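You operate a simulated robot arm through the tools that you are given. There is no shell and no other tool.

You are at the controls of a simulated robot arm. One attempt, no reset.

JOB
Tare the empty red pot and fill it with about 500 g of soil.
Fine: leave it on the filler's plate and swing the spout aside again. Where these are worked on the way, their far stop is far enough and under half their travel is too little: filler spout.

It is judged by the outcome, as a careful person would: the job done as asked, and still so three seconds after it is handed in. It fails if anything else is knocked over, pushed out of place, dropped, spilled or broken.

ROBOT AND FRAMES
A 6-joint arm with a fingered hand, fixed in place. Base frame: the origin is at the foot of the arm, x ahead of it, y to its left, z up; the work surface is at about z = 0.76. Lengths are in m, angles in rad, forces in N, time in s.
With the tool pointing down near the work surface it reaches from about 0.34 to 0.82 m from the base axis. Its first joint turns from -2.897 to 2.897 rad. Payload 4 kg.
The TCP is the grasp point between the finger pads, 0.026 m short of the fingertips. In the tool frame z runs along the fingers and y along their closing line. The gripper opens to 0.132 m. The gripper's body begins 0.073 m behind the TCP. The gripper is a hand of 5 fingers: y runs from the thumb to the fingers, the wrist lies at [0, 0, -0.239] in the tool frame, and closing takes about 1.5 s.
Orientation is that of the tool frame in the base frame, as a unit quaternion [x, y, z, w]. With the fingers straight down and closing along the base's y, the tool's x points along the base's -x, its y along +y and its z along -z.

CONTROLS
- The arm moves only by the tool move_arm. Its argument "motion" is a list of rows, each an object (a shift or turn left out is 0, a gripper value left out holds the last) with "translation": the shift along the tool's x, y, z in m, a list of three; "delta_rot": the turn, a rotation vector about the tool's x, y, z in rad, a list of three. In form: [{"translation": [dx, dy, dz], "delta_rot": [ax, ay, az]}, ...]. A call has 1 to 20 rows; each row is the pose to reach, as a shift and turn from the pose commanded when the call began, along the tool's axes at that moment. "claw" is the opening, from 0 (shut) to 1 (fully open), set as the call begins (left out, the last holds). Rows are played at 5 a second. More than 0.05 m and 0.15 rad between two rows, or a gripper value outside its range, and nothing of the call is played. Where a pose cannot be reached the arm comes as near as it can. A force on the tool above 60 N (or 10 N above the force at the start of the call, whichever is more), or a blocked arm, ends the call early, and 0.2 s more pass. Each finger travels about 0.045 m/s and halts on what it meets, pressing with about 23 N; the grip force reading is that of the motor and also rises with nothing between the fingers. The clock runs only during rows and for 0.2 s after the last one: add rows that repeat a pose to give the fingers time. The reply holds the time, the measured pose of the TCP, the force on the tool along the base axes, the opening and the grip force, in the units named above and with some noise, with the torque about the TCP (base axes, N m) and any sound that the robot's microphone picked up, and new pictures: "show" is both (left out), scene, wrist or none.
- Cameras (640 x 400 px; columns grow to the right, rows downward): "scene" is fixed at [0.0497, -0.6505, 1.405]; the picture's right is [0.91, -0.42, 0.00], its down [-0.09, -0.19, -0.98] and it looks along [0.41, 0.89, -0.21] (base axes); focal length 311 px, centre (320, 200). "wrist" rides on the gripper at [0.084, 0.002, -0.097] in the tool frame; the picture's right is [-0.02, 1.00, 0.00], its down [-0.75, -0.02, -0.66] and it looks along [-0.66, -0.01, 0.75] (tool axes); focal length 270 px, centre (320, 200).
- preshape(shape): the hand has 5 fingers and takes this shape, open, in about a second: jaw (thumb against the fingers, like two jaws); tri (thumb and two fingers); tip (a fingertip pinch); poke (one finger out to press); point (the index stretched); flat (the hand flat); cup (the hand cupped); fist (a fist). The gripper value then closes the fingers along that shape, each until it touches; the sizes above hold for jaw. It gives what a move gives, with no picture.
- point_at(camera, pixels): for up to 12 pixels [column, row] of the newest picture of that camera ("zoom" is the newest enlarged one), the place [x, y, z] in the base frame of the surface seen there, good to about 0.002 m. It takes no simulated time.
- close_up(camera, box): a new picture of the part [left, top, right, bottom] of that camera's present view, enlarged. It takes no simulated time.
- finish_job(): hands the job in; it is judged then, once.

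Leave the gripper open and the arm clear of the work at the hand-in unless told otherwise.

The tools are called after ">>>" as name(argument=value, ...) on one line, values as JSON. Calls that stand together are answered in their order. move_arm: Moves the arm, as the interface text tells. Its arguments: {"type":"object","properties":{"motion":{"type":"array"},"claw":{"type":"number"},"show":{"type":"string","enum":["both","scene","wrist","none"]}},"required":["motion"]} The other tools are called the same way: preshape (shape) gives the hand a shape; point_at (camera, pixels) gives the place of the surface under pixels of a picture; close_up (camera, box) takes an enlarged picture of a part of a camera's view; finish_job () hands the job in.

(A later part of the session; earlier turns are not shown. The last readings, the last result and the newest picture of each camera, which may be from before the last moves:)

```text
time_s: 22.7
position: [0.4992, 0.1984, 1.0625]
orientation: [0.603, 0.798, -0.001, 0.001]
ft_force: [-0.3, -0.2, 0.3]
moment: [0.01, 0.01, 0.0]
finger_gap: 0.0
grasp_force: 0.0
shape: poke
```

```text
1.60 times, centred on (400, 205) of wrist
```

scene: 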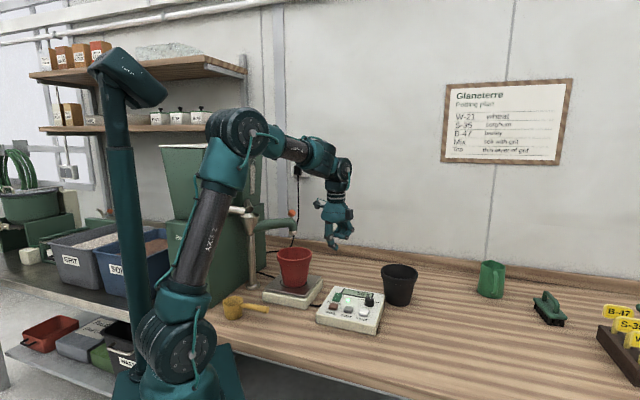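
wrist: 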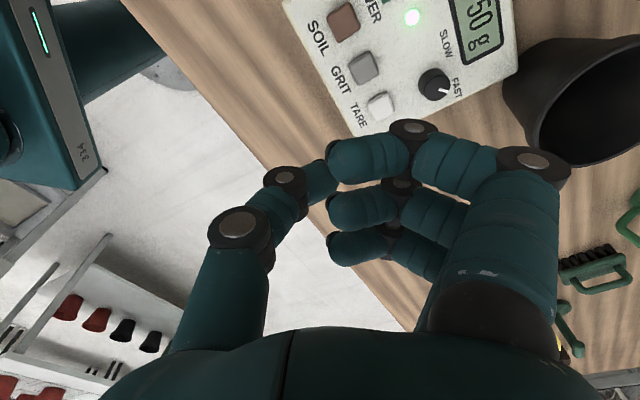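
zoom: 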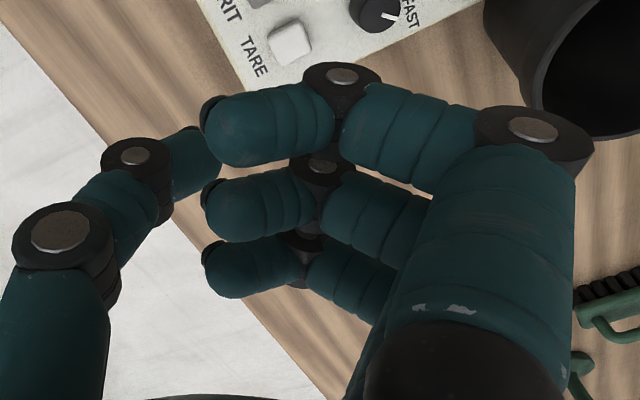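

Several fingers are curled. I set the gripper value to 1 in this shape to see whether the poking finger straightens.

>>> move_arm(motion=[{"translation": [0, 0, 0]}, {"translation": [0, 0, 0]}, {"translation": [0, 0, 0]}, {"translation": [0, 0, 0]}, {"translation": [0, 0, 0]}], claw=1)

>>> close_up(camera="scene", box=[290, 150, 390, 260])

```text
time_s: 23.9
position: [0.4981, 0.1993, 1.0631]
orientation: [0.602, 0.798, -0.001, 0.0]
ft_force: [-0.4, 0.2, 0.9]
moment: [-0.04, 0.0, 0.02]
finger_gap: 0.0
grasp_force: 0.0
shape: poke
```

scene: 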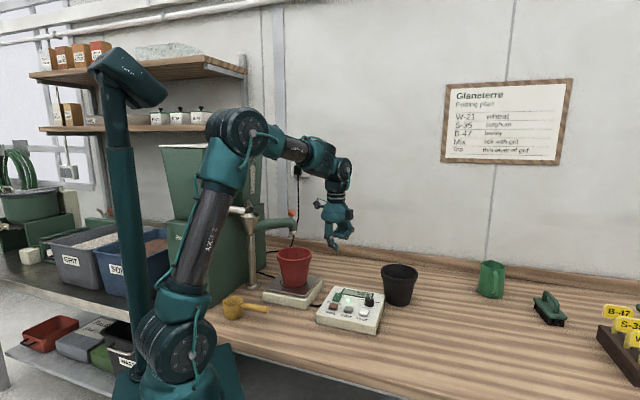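
wrist: 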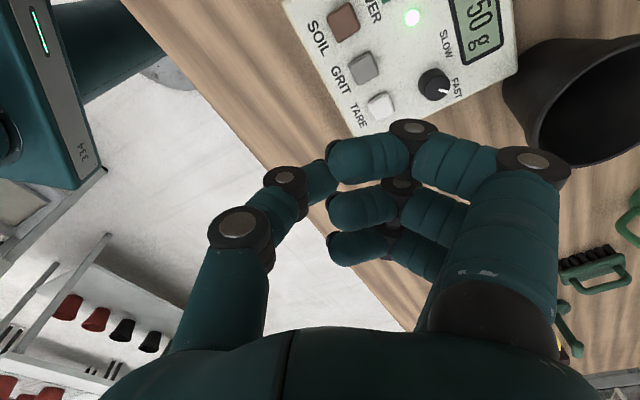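

```text
3.64 times, centred on (340, 205) of scene
```

zoom: 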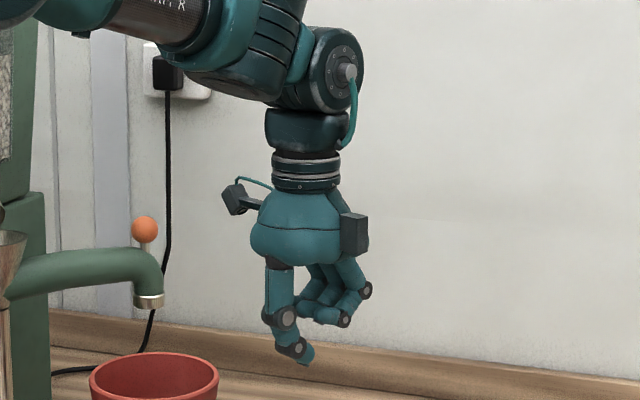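

In this shape the thumb hangs lowest with its tip at zoom (305, 362) while the fingers are curled. I measure these tips.

>>> point_at(camera="zoom", pixels=[[307, 362], [300, 355], [297, 347], [286, 316], [345, 322], [332, 315], [350, 300], [148, 305], [145, 225], [150, 272], [60, 265], [12, 235]])

>>> preshape(shape="point")

>>> close_up(camera="scene", box=[290, 150, 390, 260])

>>> close_up(camera="wrist", box=[0, 0, 640, 400])

```text
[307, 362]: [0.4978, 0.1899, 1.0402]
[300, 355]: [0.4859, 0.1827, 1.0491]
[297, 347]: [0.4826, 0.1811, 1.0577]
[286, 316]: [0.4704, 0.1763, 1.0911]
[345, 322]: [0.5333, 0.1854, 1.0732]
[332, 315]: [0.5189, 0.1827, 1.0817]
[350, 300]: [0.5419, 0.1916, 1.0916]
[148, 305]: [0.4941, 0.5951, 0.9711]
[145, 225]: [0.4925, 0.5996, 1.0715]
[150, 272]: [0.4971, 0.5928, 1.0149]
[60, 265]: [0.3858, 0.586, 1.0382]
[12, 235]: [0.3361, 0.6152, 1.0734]
```

```text
time_s: 24.8
position: [0.4986, 0.1972, 1.0627]
orientation: [0.602, 0.799, 0.001, 0.0]
ft_force: [-0.6, 0.0, -0.8]
moment: [-0.03, -0.02, 0.04]
finger_gap: 0.1258
grasp_force: 0.2
shape: point
```

```text
3.64 times, centred on (340, 205) of scene
```

zoom: 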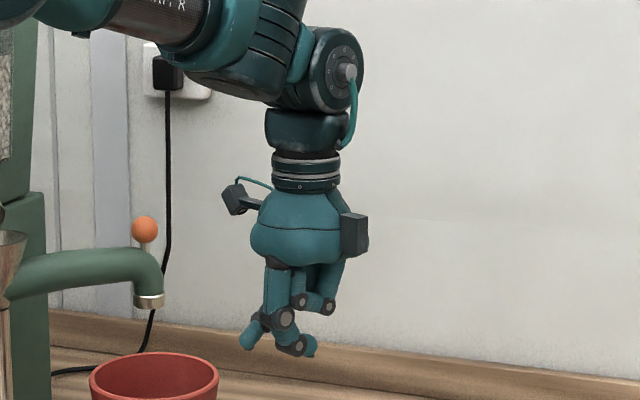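

```text
1.00 times, centred on (320, 200) of wrist (not enlarged: the box is as wide or as high as the picture)
```

zoom: 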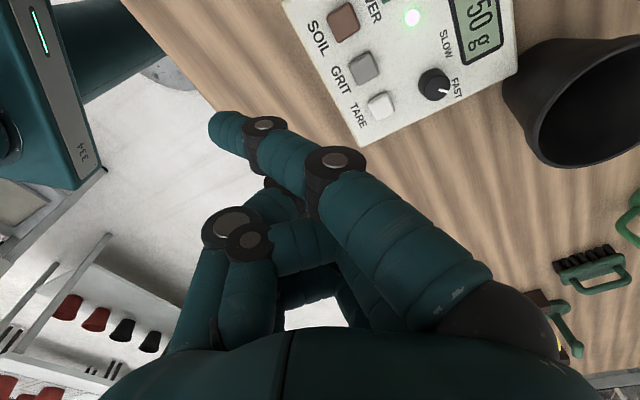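

"Point" stretches the index sideways; "poke" puts the thumb tip straight under the TCP (tip measured at ≈ (0.498, 0.19, 1.038), ≈0.026 below the TCP), which suits pressing. I go back to poke and measure the buttons again from the wrist picture.

>>> preshape(shape="poke")

>>> point_at(camera="wrist", pixels=[[381, 106], [365, 68], [343, 22], [434, 80], [446, 91], [373, 110], [390, 102], [380, 97], [383, 115]])

>>> close_up(camera="wrist", box=[280, 0, 520, 150])

```text
time_s: 25.7
position: [0.499, 0.1975, 1.0618]
orientation: [0.602, 0.798, 0.0, 0.0]
ft_force: [-0.2, 0.4, 0.9]
moment: [0.0, -0.01, 0.01]
finger_gap: 0.0001
grasp_force: 0.0
shape: poke
```

```text
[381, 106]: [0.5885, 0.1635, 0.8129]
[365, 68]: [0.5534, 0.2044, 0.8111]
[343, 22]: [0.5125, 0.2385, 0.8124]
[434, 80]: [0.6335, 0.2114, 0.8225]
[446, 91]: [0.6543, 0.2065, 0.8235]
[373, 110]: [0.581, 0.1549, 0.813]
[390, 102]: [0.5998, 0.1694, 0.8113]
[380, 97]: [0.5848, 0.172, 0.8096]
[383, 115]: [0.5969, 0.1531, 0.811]
```

```text
2.67 times, centred on (400, 75) of wrist
```

zoom: 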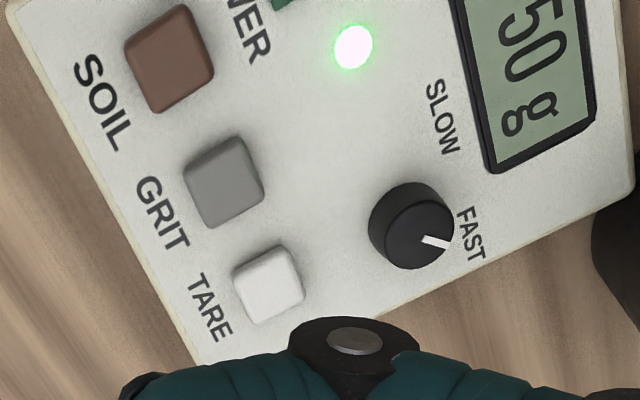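

>>> point_at(camera="zoom", pixels=[[240, 287], [296, 290], [272, 255], [262, 318], [267, 285], [170, 58], [130, 60], [208, 65], [173, 15], [164, 105], [424, 238], [447, 247]])

>>> point_at(camera="zoom", pixels=[[412, 225], [380, 225], [450, 220], [410, 188], [415, 262], [437, 120], [470, 235], [120, 200], [95, 100]])

```text
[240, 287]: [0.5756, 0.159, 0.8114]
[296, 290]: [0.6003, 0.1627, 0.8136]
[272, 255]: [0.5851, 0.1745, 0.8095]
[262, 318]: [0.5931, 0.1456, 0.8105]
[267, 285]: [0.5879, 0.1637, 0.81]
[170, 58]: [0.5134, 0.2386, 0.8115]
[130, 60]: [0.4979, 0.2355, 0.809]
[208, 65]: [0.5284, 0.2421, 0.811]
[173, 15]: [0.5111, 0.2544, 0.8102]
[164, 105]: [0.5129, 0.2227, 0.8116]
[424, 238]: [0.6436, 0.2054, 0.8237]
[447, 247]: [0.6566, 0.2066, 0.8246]
```

```text
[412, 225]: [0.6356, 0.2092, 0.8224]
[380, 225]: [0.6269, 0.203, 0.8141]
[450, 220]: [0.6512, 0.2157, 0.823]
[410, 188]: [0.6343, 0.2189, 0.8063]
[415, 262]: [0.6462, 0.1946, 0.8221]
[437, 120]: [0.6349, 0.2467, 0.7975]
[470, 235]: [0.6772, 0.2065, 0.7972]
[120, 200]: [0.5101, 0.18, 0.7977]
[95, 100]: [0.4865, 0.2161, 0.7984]
```

TARE centre ≈ (0.5875, 0.1625), top z ≈ 0.812; SOIL centre ≈ (0.513, 0.238). The knob points at FAST. I move the thumb tip above TARE, stopping with the tip ≈ 0.035 m above the button.

>>> move_arm(motion=[{"translation": [-0.0196, 0.0253, 0.02]}, {"translation": [-0.0391, 0.0505, 0.05]}, {"translation": [-0.0587, 0.0758, 0.08]}, {"translation": [-0.0587, 0.0758, 0.12]}, {"translation": [-0.0587, 0.0758, 0.16]}, {"translation": [-0.0587, 0.0758, 0.19]}, {"translation": [-0.0587, 0.0758, 0.19]}])

>>> close_up(camera="scene", box=[305, 240, 425, 340])

```text
time_s: 27.3
position: [0.5867, 0.1614, 0.8719]
orientation: [0.602, 0.799, 0.001, 0.0]
ft_force: [-0.1, 1.2, 0.4]
moment: [0.01, 0.0, 0.01]
finger_gap: 0.0
grasp_force: 0.3
shape: poke
```

scene: 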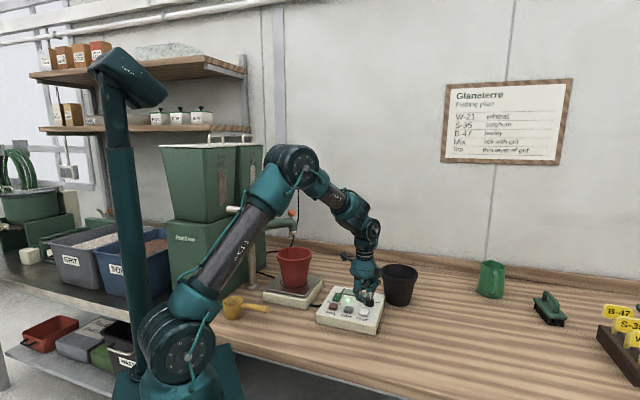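
wrist: 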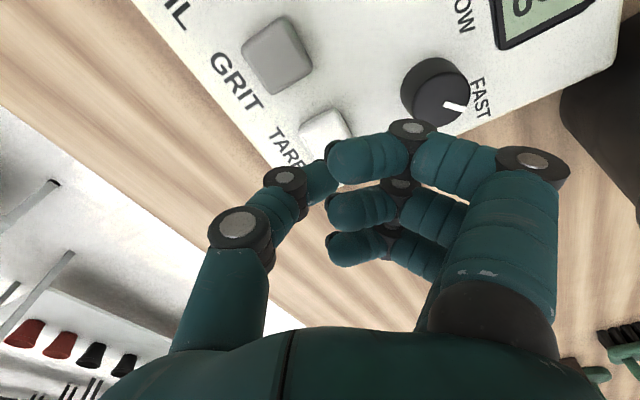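

```text
4.00 times, centred on (365, 290) of scene
```

zoom: 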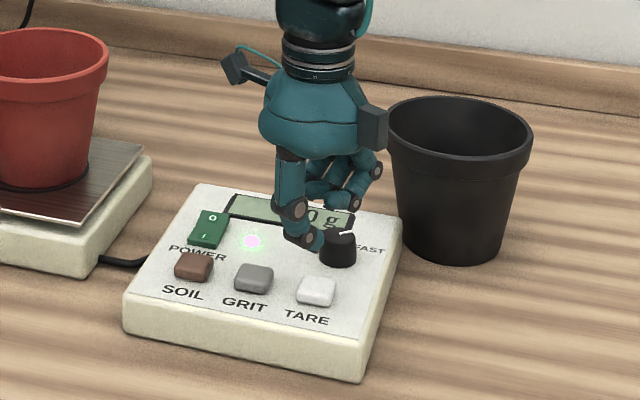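

I verify where the thumb tip is, zoom around (318, 243).

>>> point_at(camera="zoom", pixels=[[318, 242], [312, 248], [322, 236], [305, 235], [340, 205], [316, 285], [315, 275]])

>>> close_up(camera="wrist", box=[240, 80, 440, 230])

```text
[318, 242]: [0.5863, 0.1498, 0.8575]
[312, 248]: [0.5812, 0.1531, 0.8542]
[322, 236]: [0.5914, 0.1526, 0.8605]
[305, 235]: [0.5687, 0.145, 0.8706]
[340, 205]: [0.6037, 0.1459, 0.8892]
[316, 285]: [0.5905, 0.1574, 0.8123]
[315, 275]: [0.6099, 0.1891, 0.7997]
```

```text
2.67 times, centred on (340, 155) of wrist
```

zoom: 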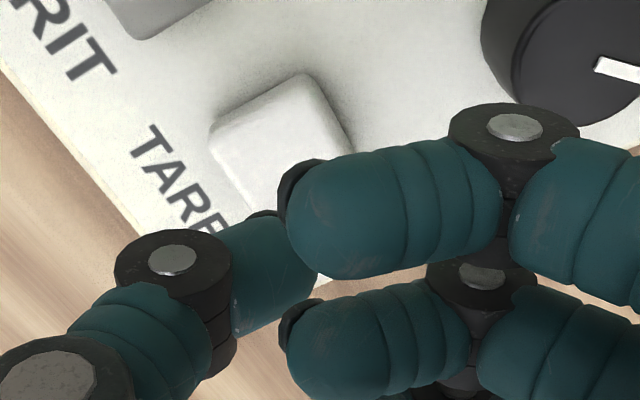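

The tip lines up with TARE. I descend to tip-contact height and 2 mm beyond, then read the force and display.

>>> move_arm(motion=[{"translation": [0, 0, 0.012]}, {"translation": [0, 0, 0.024]}, {"translation": [0, 0, 0.032]}, {"translation": [0, 0, 0.036]}, {"translation": [0, 0, 0.036]}])

>>> close_up(camera="scene", box=[305, 240, 425, 340])

```text
time_s: 28.5
position: [0.588, 0.1606, 0.8362]
orientation: [0.602, 0.798, 0.001, 0.0]
ft_force: [-1.0, -0.5, 1.9]
moment: [-0.02, 0.04, 0.02]
finger_gap: 0.0
grasp_force: 0.0
shape: poke
heard: click
```

scene: 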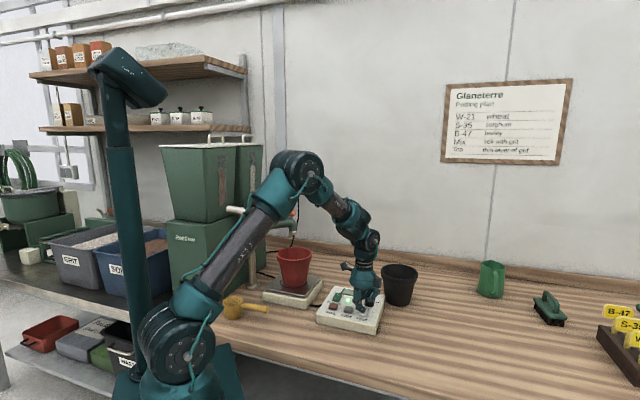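
wrist: 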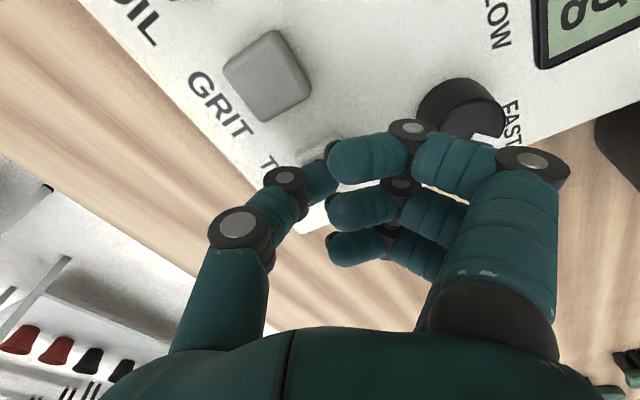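

```text
4.00 times, centred on (365, 290) of scene
```

zoom: 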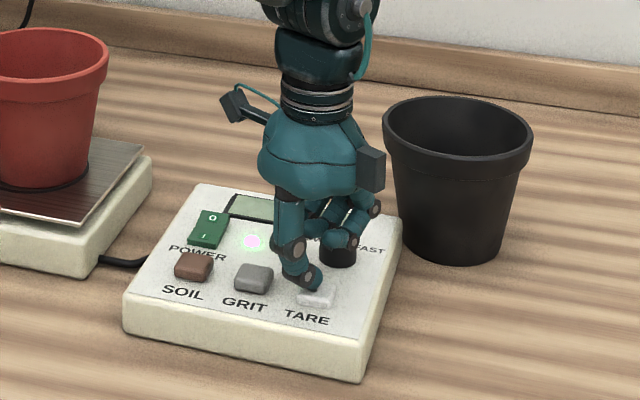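

A click was heard and 1.9 N is on the tip. I raise the hand 0.12 m to release TARE and read the display.

>>> move_arm(motion=[{"translation": [0, 0, -0.01]}, {"translation": [0, 0, -0.04]}, {"translation": [0, 0, -0.08]}, {"translation": [0, 0, -0.12]}])

>>> close_up(camera="scene", box=[255, 220, 395, 330])

>>> close_up(camera="wrist", box=[240, 0, 640, 200])

```text
time_s: 29.5
position: [0.5881, 0.1615, 0.9567]
orientation: [0.602, 0.799, 0.0, 0.0]
ft_force: [0.5, 0.0, -0.3]
moment: [0.0, 0.01, 0.02]
finger_gap: 0.0001
grasp_force: 0.1
shape: poke
```

scene: 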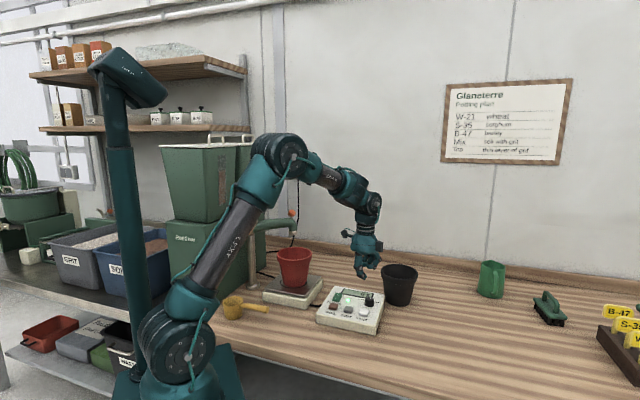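
wrist: 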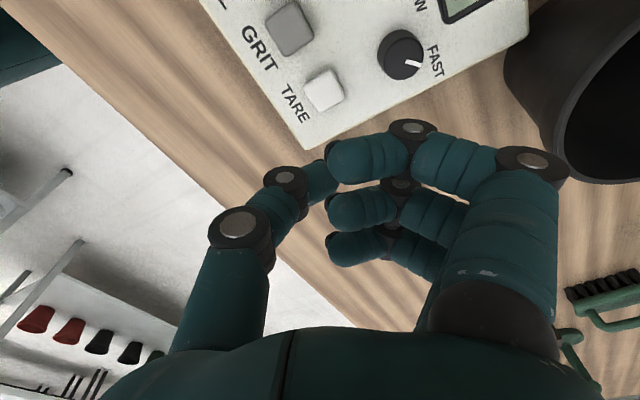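

```text
3.64 times, centred on (325, 275) of scene
```

zoom: 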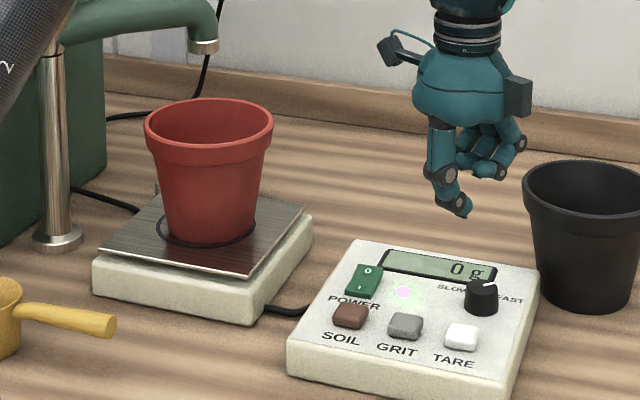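

```text
1.60 times, centred on (440, 100) of wrist
```

zoom: 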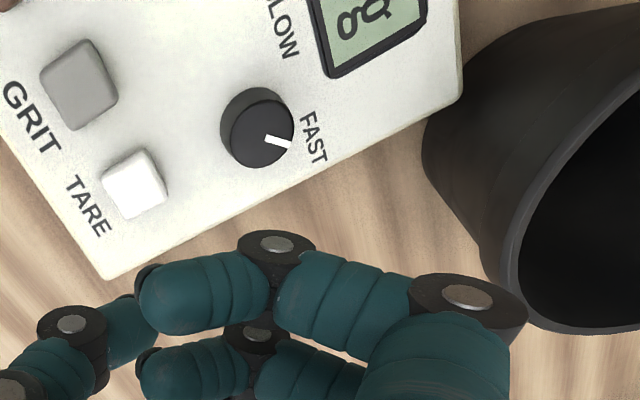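

The display reads 0 g with the pot on the plate: tared. Next is the spout; I zoom on it for its geometry.

>>> close_up(camera="scene", box=[220, 195, 320, 260])

```text
6.15 times, centred on (270, 228) of scene
```

zoom: 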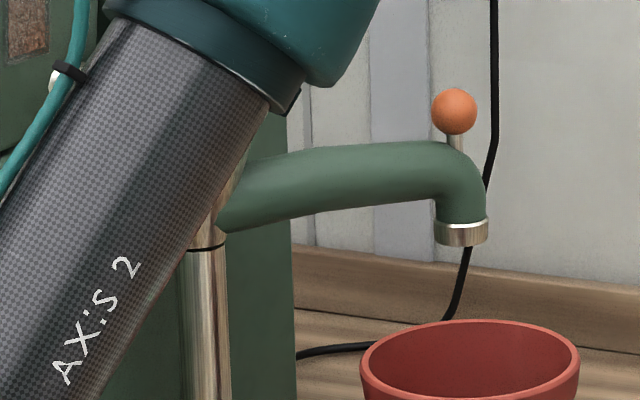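

>>> point_at(camera="zoom", pixels=[[454, 111], [454, 92], [434, 111], [474, 111], [455, 142], [462, 236], [440, 232], [484, 230], [462, 175], [350, 175], [225, 205], [208, 300]])

>>> point_at(camera="zoom", pixels=[[447, 155], [300, 190], [400, 165], [462, 243], [350, 145], [350, 210], [189, 300], [226, 300], [200, 245], [470, 322], [470, 400], [485, 190]])

```text
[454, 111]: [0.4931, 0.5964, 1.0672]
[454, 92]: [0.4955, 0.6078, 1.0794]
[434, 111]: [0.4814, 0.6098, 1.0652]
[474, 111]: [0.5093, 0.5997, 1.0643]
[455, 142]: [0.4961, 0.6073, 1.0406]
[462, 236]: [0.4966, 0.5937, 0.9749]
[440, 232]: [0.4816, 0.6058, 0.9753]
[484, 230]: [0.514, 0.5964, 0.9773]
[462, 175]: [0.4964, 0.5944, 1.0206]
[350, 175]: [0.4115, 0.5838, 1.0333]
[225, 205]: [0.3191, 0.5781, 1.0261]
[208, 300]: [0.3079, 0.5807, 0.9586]
```

```text
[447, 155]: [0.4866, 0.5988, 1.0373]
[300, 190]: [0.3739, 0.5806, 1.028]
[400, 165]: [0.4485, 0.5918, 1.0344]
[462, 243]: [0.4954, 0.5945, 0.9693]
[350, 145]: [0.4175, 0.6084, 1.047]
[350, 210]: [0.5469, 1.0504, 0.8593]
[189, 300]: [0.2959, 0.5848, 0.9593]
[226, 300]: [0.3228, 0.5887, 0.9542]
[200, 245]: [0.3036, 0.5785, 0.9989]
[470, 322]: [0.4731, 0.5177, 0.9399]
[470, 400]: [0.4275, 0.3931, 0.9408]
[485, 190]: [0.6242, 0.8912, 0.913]
```

Geometry: pivot ≈ (0.314, 0.593), outlet and ball at radius ≈ 0.186; ball centre ≈ (0.498, 0.607, 1.066). It needs to swing ≈ 50° clockwise to be over the pot (0.445, 0.458). I check the arm's joint heights to judge reach there.

>>> point_at(camera="scene", pixels=[[172, 352], [200, 350], [290, 155], [362, 205], [345, 185], [230, 250], [118, 60], [130, 250]])

```text
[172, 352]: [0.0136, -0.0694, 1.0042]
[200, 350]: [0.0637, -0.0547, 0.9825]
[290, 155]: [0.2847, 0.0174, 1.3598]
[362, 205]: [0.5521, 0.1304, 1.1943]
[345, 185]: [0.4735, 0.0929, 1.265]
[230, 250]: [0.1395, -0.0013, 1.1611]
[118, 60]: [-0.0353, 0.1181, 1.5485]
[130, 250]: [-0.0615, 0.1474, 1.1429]
```

Straight down at the ball would exceed my reach, so I'll lean the hand about 20° outward there and cage the ball between fingers (far side) and thumb. First I check nearby obstacles: mast head, hopper bins, funnel handle.

>>> point_at(camera="scene", pixels=[[160, 95], [150, 75], [170, 160], [225, 150], [248, 150], [253, 200], [205, 200], [235, 210], [245, 212], [225, 60], [245, 75], [200, 142]])

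>>> preshape(shape="jaw")

```text
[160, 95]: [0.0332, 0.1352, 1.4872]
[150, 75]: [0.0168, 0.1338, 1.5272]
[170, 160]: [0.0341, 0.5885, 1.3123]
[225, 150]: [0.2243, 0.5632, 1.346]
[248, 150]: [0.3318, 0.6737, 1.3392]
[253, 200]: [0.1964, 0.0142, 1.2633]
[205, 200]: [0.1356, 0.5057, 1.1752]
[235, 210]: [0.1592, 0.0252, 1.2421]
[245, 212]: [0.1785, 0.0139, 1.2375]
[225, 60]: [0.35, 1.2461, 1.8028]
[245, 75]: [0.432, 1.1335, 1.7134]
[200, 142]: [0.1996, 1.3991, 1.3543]
```

```text
time_s: 30.4
position: [0.5879, 0.1606, 0.9565]
orientation: [0.601, 0.799, 0.0, 0.0]
ft_force: [0.7, -1.2, -0.4]
moment: [-0.04, 0.0, 0.0]
finger_gap: 0.1319
grasp_force: 0.1
shape: jaw
```

Obstacles are ≥ 0.17 m off the arm's plane, so the way is clear. I raise and move the open hand to staging above the pot at (0.44, 0.42, 1.20), turning the closing line to azimuth 80°.

>>> move_arm(motion=[{"translation": [0, 0, -0.04]}, {"translation": [0, 0, -0.085]}, {"translation": [0, 0, -0.13]}, {"translation": [0.0289, -0.0071, -0.1413], "delta_rot": [0, 0, -0.1117]}, {"translation": [0.0579, -0.0142, -0.1526], "delta_rot": [0, 0, -0.2234]}, {"translation": [0.0868, -0.0213, -0.1639], "delta_rot": [0, 0, -0.3351]}, {"translation": [0.1157, -0.0284, -0.1752], "delta_rot": [0, 0, -0.4468]}, {"translation": [0.1447, -0.0356, -0.1865], "delta_rot": [0, 0, -0.5585]}, {"translation": [0.1736, -0.0427, -0.1978], "delta_rot": [0, 0, -0.6702]}, {"translation": [0.2025, -0.0498, -0.2091], "delta_rot": [0, 0, -0.7819]}, {"translation": [0.2314, -0.0569, -0.2204], "delta_rot": [0, 0, -0.8936]}, {"translation": [0.2604, -0.064, -0.2317], "delta_rot": [0, 0, -1.0053]}, {"translation": [0.2893, -0.0711, -0.243], "delta_rot": [0, 0, -1.117]}, {"translation": [0.2893, -0.0711, -0.243], "delta_rot": [0, 0, -1.117]}], claw=1)

```text
time_s: 33.4
position: [0.439, 0.4195, 1.1992]
orientation: [0.086, 0.996, -0.001, 0.0]
ft_force: [-0.2, 0.2, 0.3]
moment: [0.01, -0.02, 0.01]
finger_gap: 0.1319
grasp_force: 0.0
shape: jaw
```

scene: 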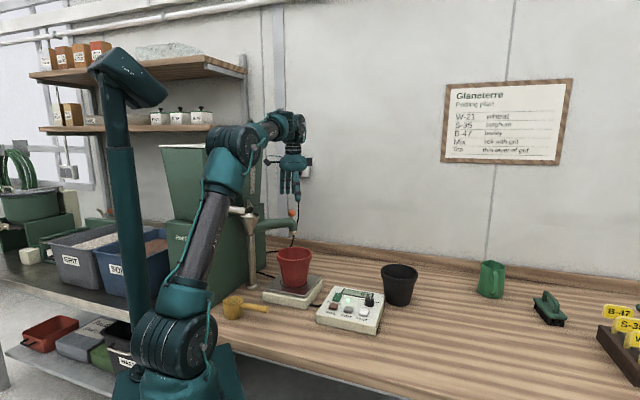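
wrist: 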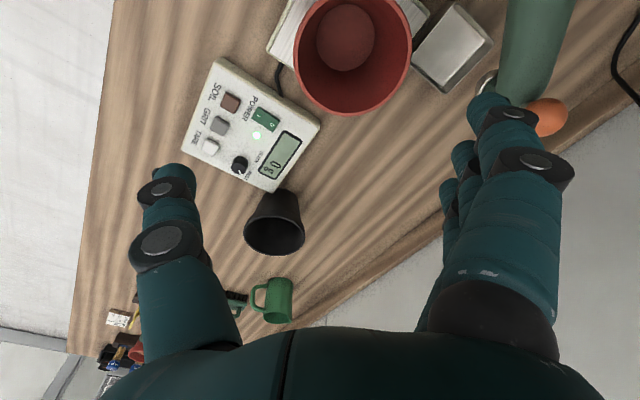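

The ball is visible at wrist (548, 117). I now lean the hand 20° outward and move above the ball to (0.499, 0.607, 1.14).

>>> move_arm(motion=[{"translation": [-0.0037, 0.0278, 0.005], "delta_rot": [-0.0755, -0.0436, 0]}, {"translation": [-0.0074, 0.0557, 0.01], "delta_rot": [-0.151, -0.0873, 0]}, {"translation": [-0.0112, 0.0835, 0.015], "delta_rot": [-0.2265, -0.1309, 0]}, {"translation": [-0.0149, 0.1113, 0.02], "delta_rot": [-0.302, -0.1745, 0]}, {"translation": [-0.0186, 0.1391, 0.03], "delta_rot": [-0.302, -0.1745, 0]}, {"translation": [-0.0224, 0.167, 0.045], "delta_rot": [-0.302, -0.1745, 0]}, {"translation": [-0.0261, 0.1948, 0.0595], "delta_rot": [-0.302, -0.1745, 0]}, {"translation": [-0.0261, 0.1948, 0.0595], "delta_rot": [-0.302, -0.1745, 0]}])

>>> close_up(camera="scene", box=[220, 130, 340, 260])

```text
time_s: 35.2
position: [0.4978, 0.607, 1.1393]
orientation: [0.085, 0.981, 0.143, 0.1]
ft_force: [0.2, -0.5, 0.5]
moment: [0.0, 0.01, 0.03]
finger_gap: 0.132
grasp_force: 0.0
shape: jaw
```

scene: 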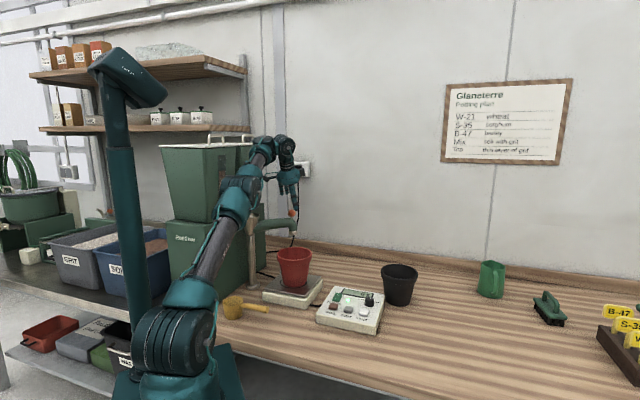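
wrist: 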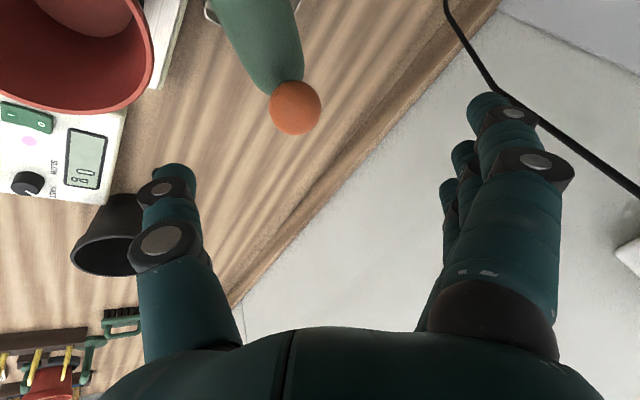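

```text
3.08 times, centred on (280, 195) of scene
```

zoom: 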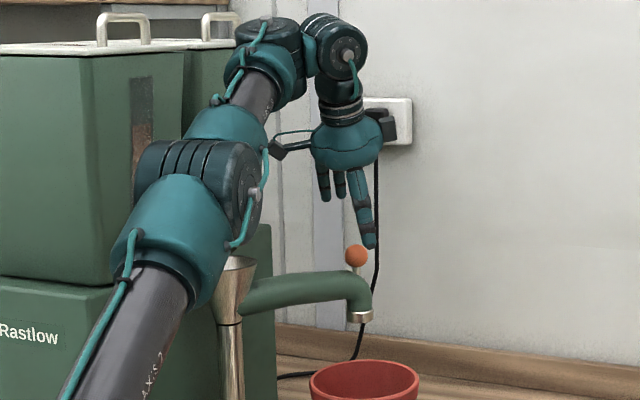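

The hand is just above the ball, seen at wrist (295, 107), between thumb and fingers. I measure it from here.

>>> point_at(camera="wrist", pixels=[[295, 107], [275, 107], [316, 107], [295, 90], [295, 128], [280, 60], [250, 20]])

```text
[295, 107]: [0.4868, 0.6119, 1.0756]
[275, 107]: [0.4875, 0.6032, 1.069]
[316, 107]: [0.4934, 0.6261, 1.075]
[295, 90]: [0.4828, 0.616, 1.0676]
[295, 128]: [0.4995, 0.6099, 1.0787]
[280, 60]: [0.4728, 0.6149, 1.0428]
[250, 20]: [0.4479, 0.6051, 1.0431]
```

Ball centre ≈ (0.496, 0.611, 1.065). I descend straight down 0.073 m so the ball sits at the grasp point, hand still fully open.

>>> move_arm(motion=[{"translation": [0.0031, -0.0038, 0.0138]}, {"translation": [0.0062, -0.0076, 0.0275]}, {"translation": [0.0093, -0.0115, 0.0413]}, {"translation": [0.0124, -0.0153, 0.055]}, {"translation": [0.0155, -0.0191, 0.0688]}, {"translation": [0.0155, -0.0191, 0.0688]}])

>>> close_up(camera="scene", box=[220, 160, 340, 260])

```text
time_s: 36.6
position: [0.4958, 0.6108, 1.0672]
orientation: [0.085, 0.981, 0.142, 0.1]
ft_force: [0.2, -0.2, 0.4]
moment: [-0.04, 0.05, 0.02]
finger_gap: 0.1321
grasp_force: 0.0
shape: jaw
```

scene: 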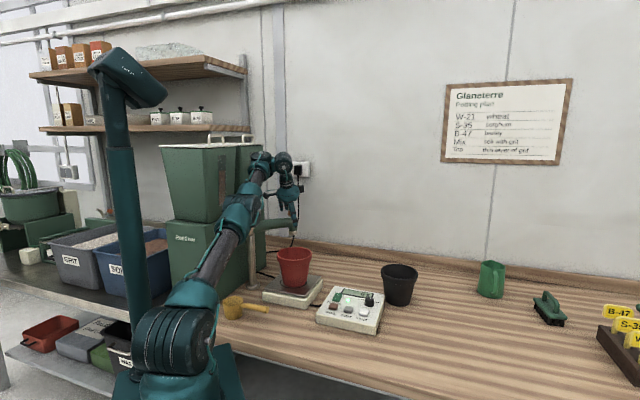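
wrist: 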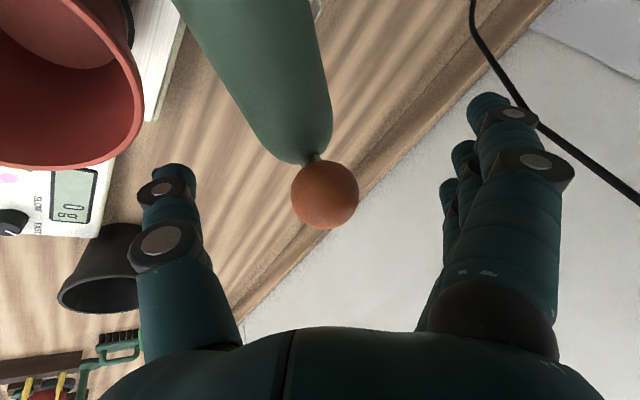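

```text
4.00 times, centred on (280, 210) of scene
```

zoom: 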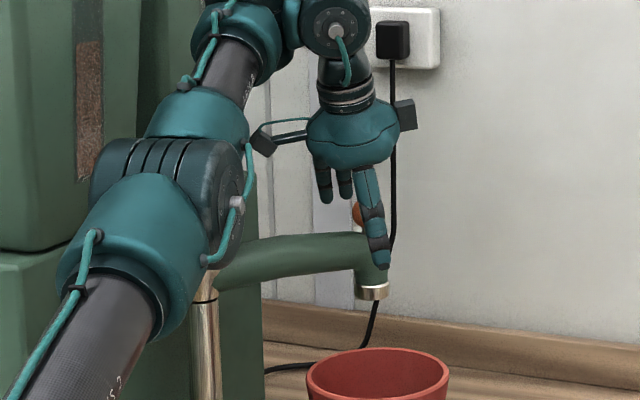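

The ball is centred between thumb and fingers at wrist (325, 195). I close to a loose cage (about 0.05 m gap) around it and check.

>>> move_arm(motion=[{"translation": [0, 0, 0]}, {"translation": [0, 0, 0]}, {"translation": [0, 0, 0]}, {"translation": [0, 0, 0]}, {"translation": [0, 0, 0]}, {"translation": [0, 0, 0]}], claw=0.36)

```text
time_s: 38.0
position: [0.495, 0.6113, 1.0676]
orientation: [0.086, 0.981, 0.142, 0.1]
ft_force: [0.3, -0.3, -0.3]
moment: [0.02, 0.01, 0.02]
finger_gap: 0.048
grasp_force: 0.0
shape: jaw
```

scene: 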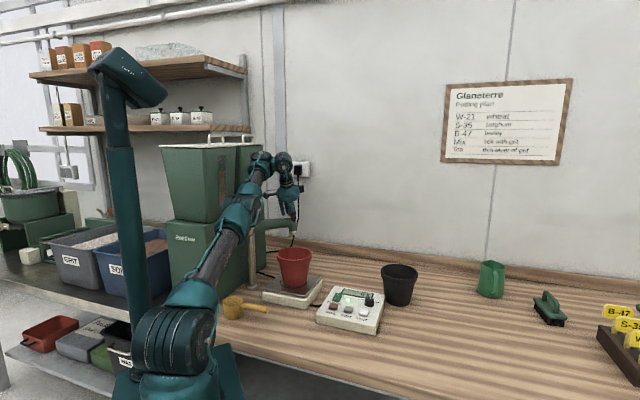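
wrist: 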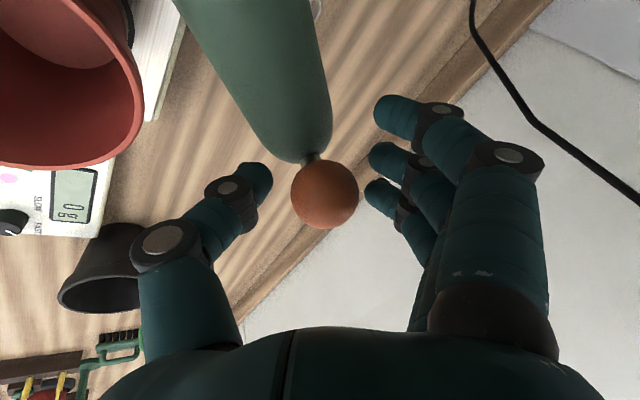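

The ball is loosely caged. I start the swing along the arc about the pivot, rotating the hand with it; first part only (three steps), watching force.

>>> move_arm(motion=[{"translation": [-0.0049, -0.0154, -0.0082], "delta_rot": [0.01635, -0.02832, 0.08983]}, {"translation": [-0.0075, -0.0322, -0.0131], "delta_rot": [0.0327, -0.05664, 0.17966]}, {"translation": [-0.0085, -0.0486, -0.0181], "delta_rot": [0.04905, -0.08496, 0.26949]}])

```text
time_s: 38.8
position: [0.505, 0.5745, 1.0807]
orientation: [0.226, 0.959, 0.125, 0.118]
ft_force: [0.3, 0.3, 0.3]
moment: [0.01, 0.03, 0.01]
finger_gap: 0.0484
grasp_force: 0.0
shape: jaw
out of reach, approached as far as the arm can: row 2, 3
```

scene: 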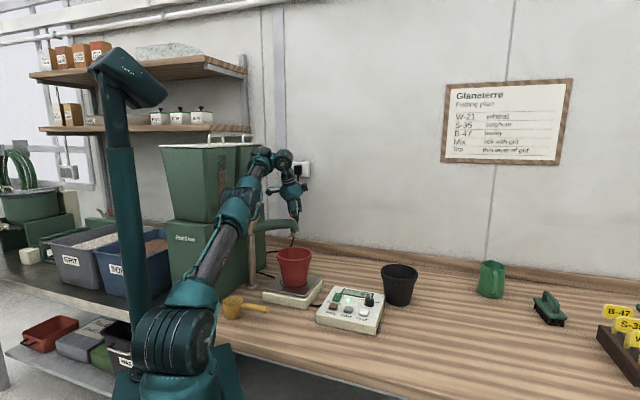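
wrist: 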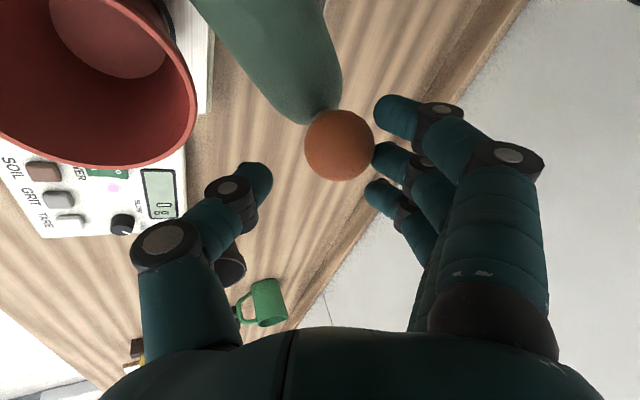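

Rows 2–3 were beyond a joint limit: orientation was reached but the position ended about 2 cm outward. No force is felt. I undo the base-yaw turn (keeping the lean in the arm's plane) and see where the hand and ball are.

>>> move_arm(motion=[{"translation": [0, 0, 0], "delta_rot": [-0.0163, 0.0283, -0.0898]}, {"translation": [0, 0, 0], "delta_rot": [-0.0327, 0.0567, -0.1797]}, {"translation": [0, 0, 0], "delta_rot": [-0.049, 0.085, -0.2695]}, {"translation": [0, 0, 0], "delta_rot": [-0.049, 0.085, -0.2695]}])

>>> close_up(camera="scene", box=[220, 160, 340, 260])

```text
time_s: 39.8
position: [0.5068, 0.577, 1.0817]
orientation: [0.086, 0.981, 0.141, 0.099]
ft_force: [1.3, 1.1, 0.4]
moment: [0.01, -0.01, -0.08]
finger_gap: 0.0485
grasp_force: 0.2
shape: jaw
out of reach, approached as far as the arm can: row 2, 3, 4
```

scene: 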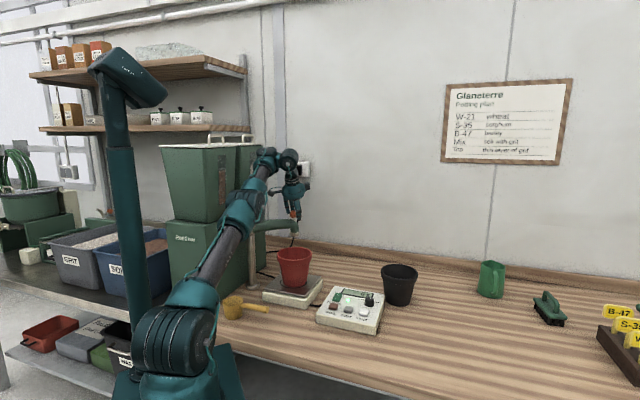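
wrist: 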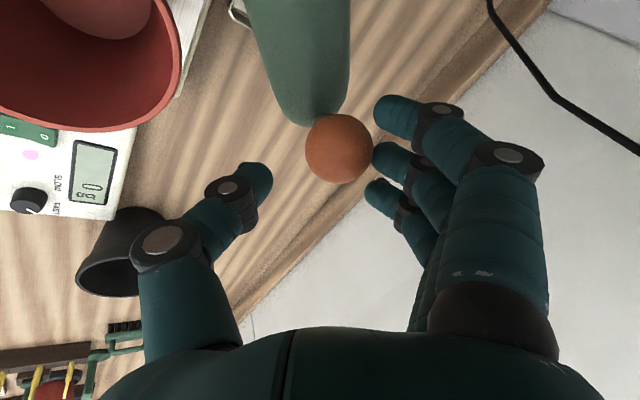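

```text
4.00 times, centred on (280, 210) of scene
```

zoom: 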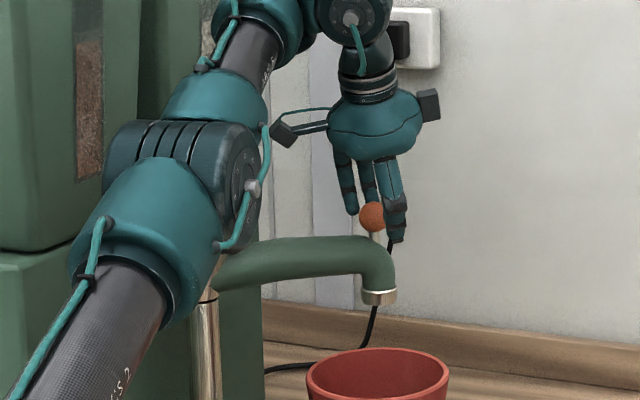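

The ball followed a little (contact with the middle finger). I measure the ball now to plan the rest of the swing.

>>> point_at(camera="wrist", pixels=[[338, 148], [318, 148], [338, 170], [338, 130], [300, 70], [290, 20]])

>>> point_at(camera="scene", pixels=[[302, 213], [303, 222], [304, 233], [300, 214]])

```text
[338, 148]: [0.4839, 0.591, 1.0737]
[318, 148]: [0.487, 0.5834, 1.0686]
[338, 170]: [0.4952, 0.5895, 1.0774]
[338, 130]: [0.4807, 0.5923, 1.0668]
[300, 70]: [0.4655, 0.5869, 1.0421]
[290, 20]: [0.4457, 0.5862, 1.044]
```

```text
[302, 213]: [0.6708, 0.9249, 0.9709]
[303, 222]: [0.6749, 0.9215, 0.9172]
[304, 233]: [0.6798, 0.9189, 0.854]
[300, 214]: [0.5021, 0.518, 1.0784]
```

Ball centre is now ≈ (0.494, 0.594, 1.063); the spout turned about 5°. I reduce the outward lean to ≈ 8° (closer in, less lean is needed) and continue a bit along the arc to see if the pose becomes reachable.

>>> move_arm(motion=[{"translation": [0, 0, 0], "delta_rot": [0.0907, 0.0524, 0]}, {"translation": [0.0052, -0.0099, 0.002], "delta_rot": [0.1814, 0.1047, 0]}, {"translation": [0.0105, -0.0198, 0.0041], "delta_rot": [0.1814, 0.1047, 0]}])

```text
time_s: 40.6
position: [0.4945, 0.5599, 1.0712]
orientation: [0.087, 0.994, 0.057, 0.04]
ft_force: [-0.2, -0.1, -0.7]
moment: [0.01, 0.01, -0.02]
finger_gap: 0.0485
grasp_force: 0.1
shape: jaw
```

scene: 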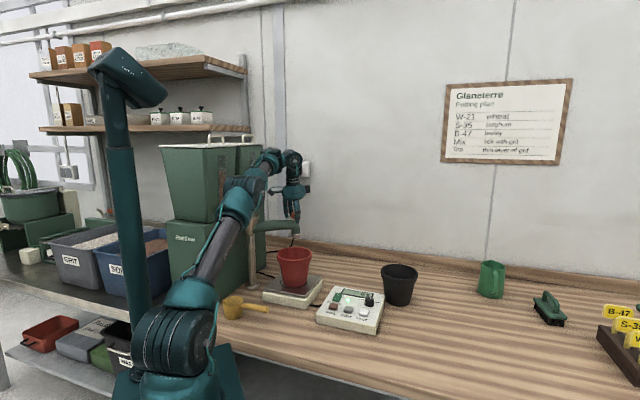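
wrist: 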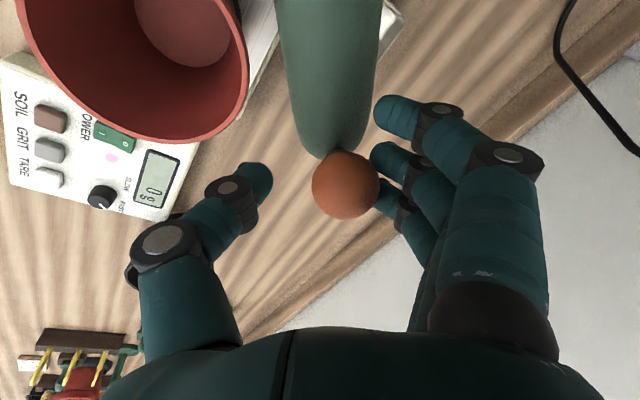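

Now reachable, and the ball is following at wrist (345, 185). I continue along the arc to about -44°, gradually bringing the hand upright and turning with the spout.

>>> move_arm(motion=[{"translation": [0.0008, -0.0168, -0.0021], "delta_rot": [0.0236, 0.0136, 0.06]}, {"translation": [0.0029, -0.0325, -0.0042], "delta_rot": [0.0472, 0.0272, 0.13]}, {"translation": [0.0065, -0.048, -0.0063], "delta_rot": [0.0708, 0.0408, 0.21]}, {"translation": [0.0113, -0.0631, -0.0085], "delta_rot": [0.0944, 0.0544, 0.3]}, {"translation": [0.0175, -0.0777, -0.0107], "delta_rot": [0.118, 0.068, 0.39]}])

>>> close_up(camera="scene", box=[220, 160, 340, 290])

```text
time_s: 41.8
position: [0.4637, 0.4862, 1.0714]
orientation: [0.279, 0.96, 0.007, -0.011]
ft_force: [-1.0, 0.7, 1.0]
moment: [0.02, -0.05, 0.05]
finger_gap: 0.0484
grasp_force: 0.0
shape: jaw
```

scene: 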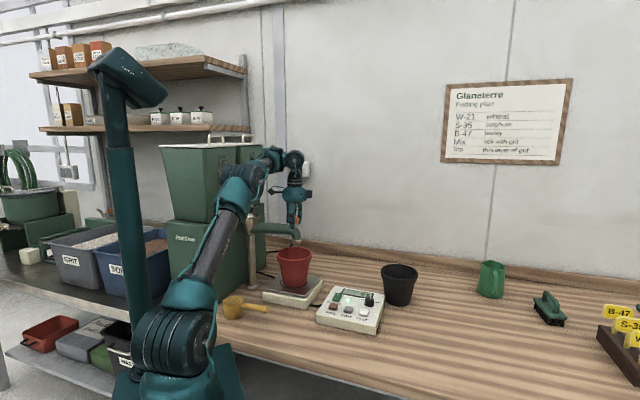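
wrist: 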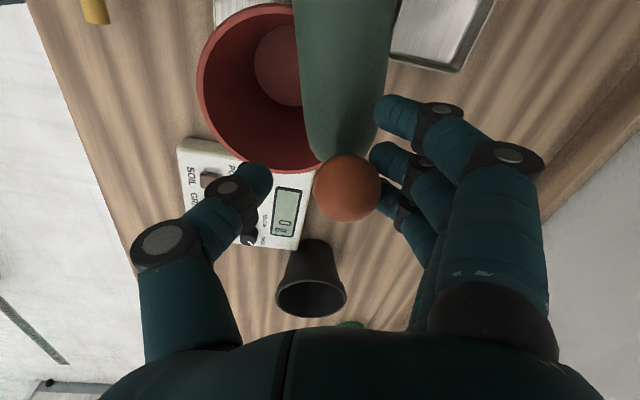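

```text
3.08 times, centred on (280, 225) of scene
```

zoom: 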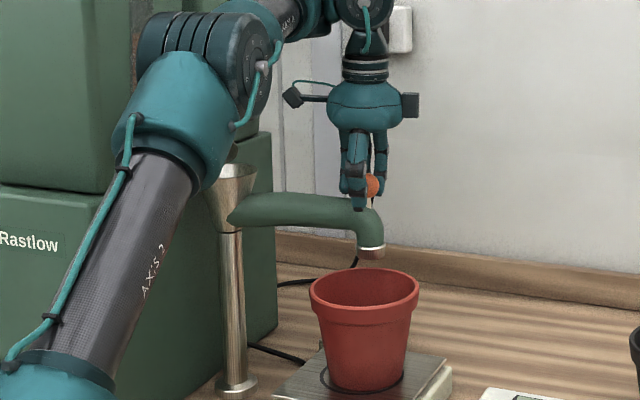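

The spout outlet is now coming over the pot's edge. I continue in smaller steps to about -44°, then look.

>>> move_arm(motion=[{"translation": [0.0015, -0.0159, 0], "delta_rot": [0, 0, 0.07]}, {"translation": [0.0035, -0.027, 0], "delta_rot": [0, 0, 0.14]}, {"translation": [0.0035, -0.027, 0], "delta_rot": [0, 0, 0.14]}])

>>> close_up(camera="scene", box=[220, 180, 340, 290])

>>> point_at(camera="wrist", pixels=[[347, 187], [330, 187], [345, 205]])

```text
time_s: 42.6
position: [0.454, 0.4708, 1.0787]
orientation: [0.344, 0.939, 0.005, -0.012]
ft_force: [0.2, 0.8, 0.1]
moment: [-0.04, 0.0, -0.02]
finger_gap: 0.0483
grasp_force: 0.0
shape: jaw
out of reach, approached as far as the arm can: row 1, 2, 3
```

scene: 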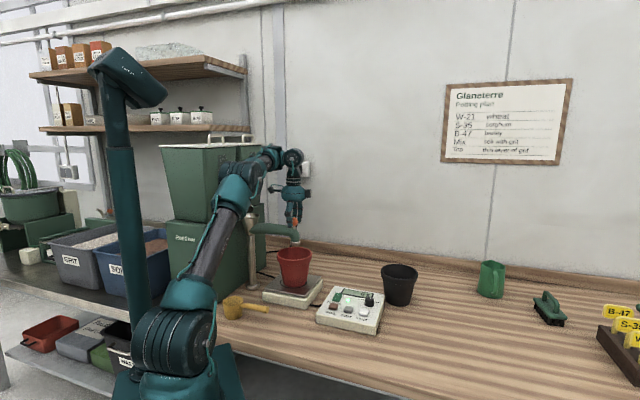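
wrist: 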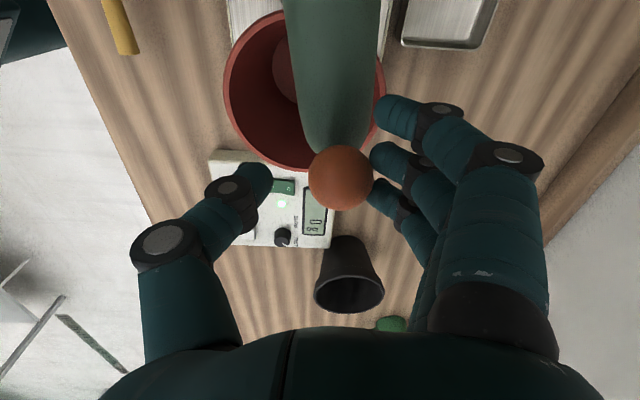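

```text
3.64 times, centred on (280, 235) of scene
```

zoom: 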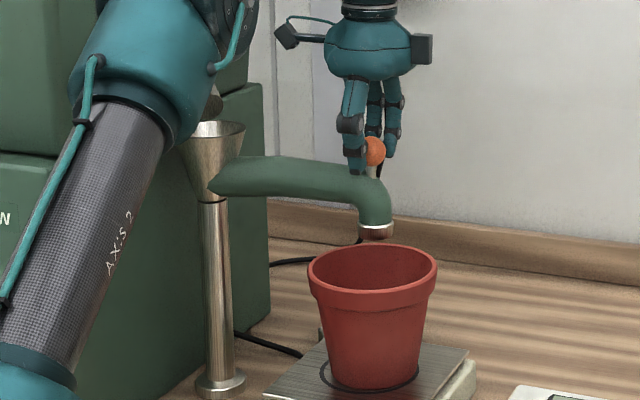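

```text
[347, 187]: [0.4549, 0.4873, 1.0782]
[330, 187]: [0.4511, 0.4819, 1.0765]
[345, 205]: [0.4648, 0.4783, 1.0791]
```

The arm is in its low-elbow configuration (it passed through full stretch), and its elbow limit stops it here; the spout is at about -36°, ball ≈ (0.463, 0.483). I can go on by leaning the hand slightly inward so the wrist stays further out: I tilt 0.2 rad and push the remaining ≈ 3 cm along the arc.

>>> move_arm(motion=[{"translation": [0, 0, 0], "delta_rot": [0.1, 0, 0]}, {"translation": [0, 0, 0.003], "delta_rot": [0.2, 0, 0]}, {"translation": [0, -0.01, 0.006], "delta_rot": [0.25, 0, 0]}, {"translation": [0.0002, -0.02, 0.007], "delta_rot": [0.25, 0, 0]}, {"translation": [0.0003, -0.028, 0.007], "delta_rot": [0.25, 0, 0]}])

>>> close_up(camera="scene", box=[220, 180, 340, 290])

```text
time_s: 43.8
position: [0.4361, 0.451, 1.0725]
orientation: [0.34, 0.933, -0.109, -0.053]
ft_force: [5.0, 4.5, 9.0]
moment: [0.63, -0.08, -0.29]
finger_gap: 0.05
grasp_force: 0.0
shape: jaw
```

scene: 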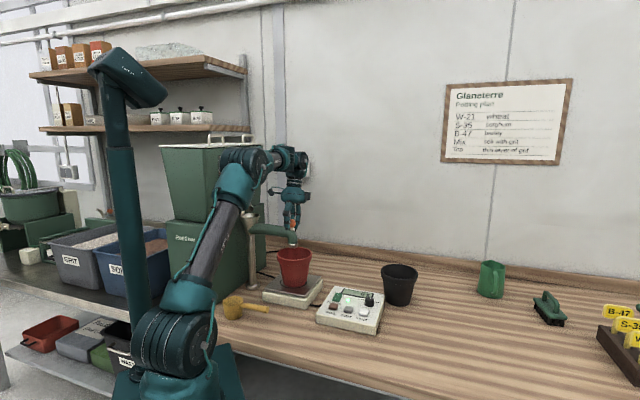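
wrist: 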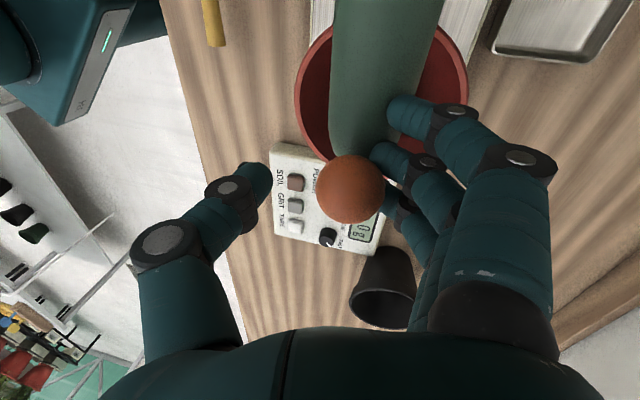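

```text
3.64 times, centred on (280, 235) of scene
```

zoom: 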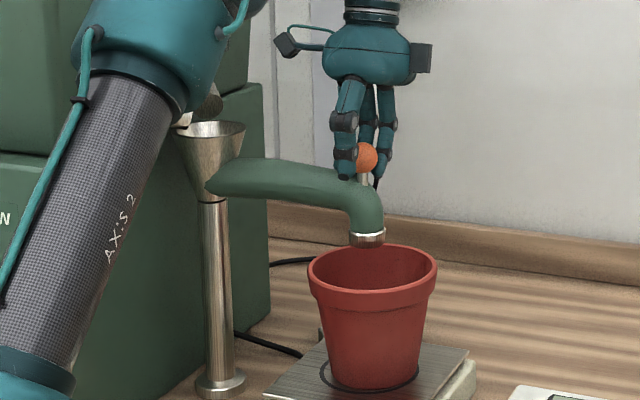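

The outlet is now centrally above the pot and the force has risen to about 11 N, suggesting the stop. I check where the ball is.

>>> point_at(camera="wrist", pixels=[[350, 188], [335, 188], [350, 165], [365, 205]])

>>> point_at(camera="zoom", pixels=[[367, 243], [350, 238], [383, 238], [368, 158], [372, 250], [372, 290], [310, 268], [435, 262]])

```text
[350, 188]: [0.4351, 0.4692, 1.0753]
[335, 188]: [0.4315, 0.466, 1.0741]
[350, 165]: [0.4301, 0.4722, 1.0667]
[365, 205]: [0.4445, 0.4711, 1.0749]
```

```text
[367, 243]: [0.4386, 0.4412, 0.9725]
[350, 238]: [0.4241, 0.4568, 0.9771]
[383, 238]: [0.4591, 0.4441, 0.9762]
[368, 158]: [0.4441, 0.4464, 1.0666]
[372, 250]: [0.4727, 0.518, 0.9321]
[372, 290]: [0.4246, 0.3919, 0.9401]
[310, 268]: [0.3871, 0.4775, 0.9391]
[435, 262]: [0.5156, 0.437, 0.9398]
```

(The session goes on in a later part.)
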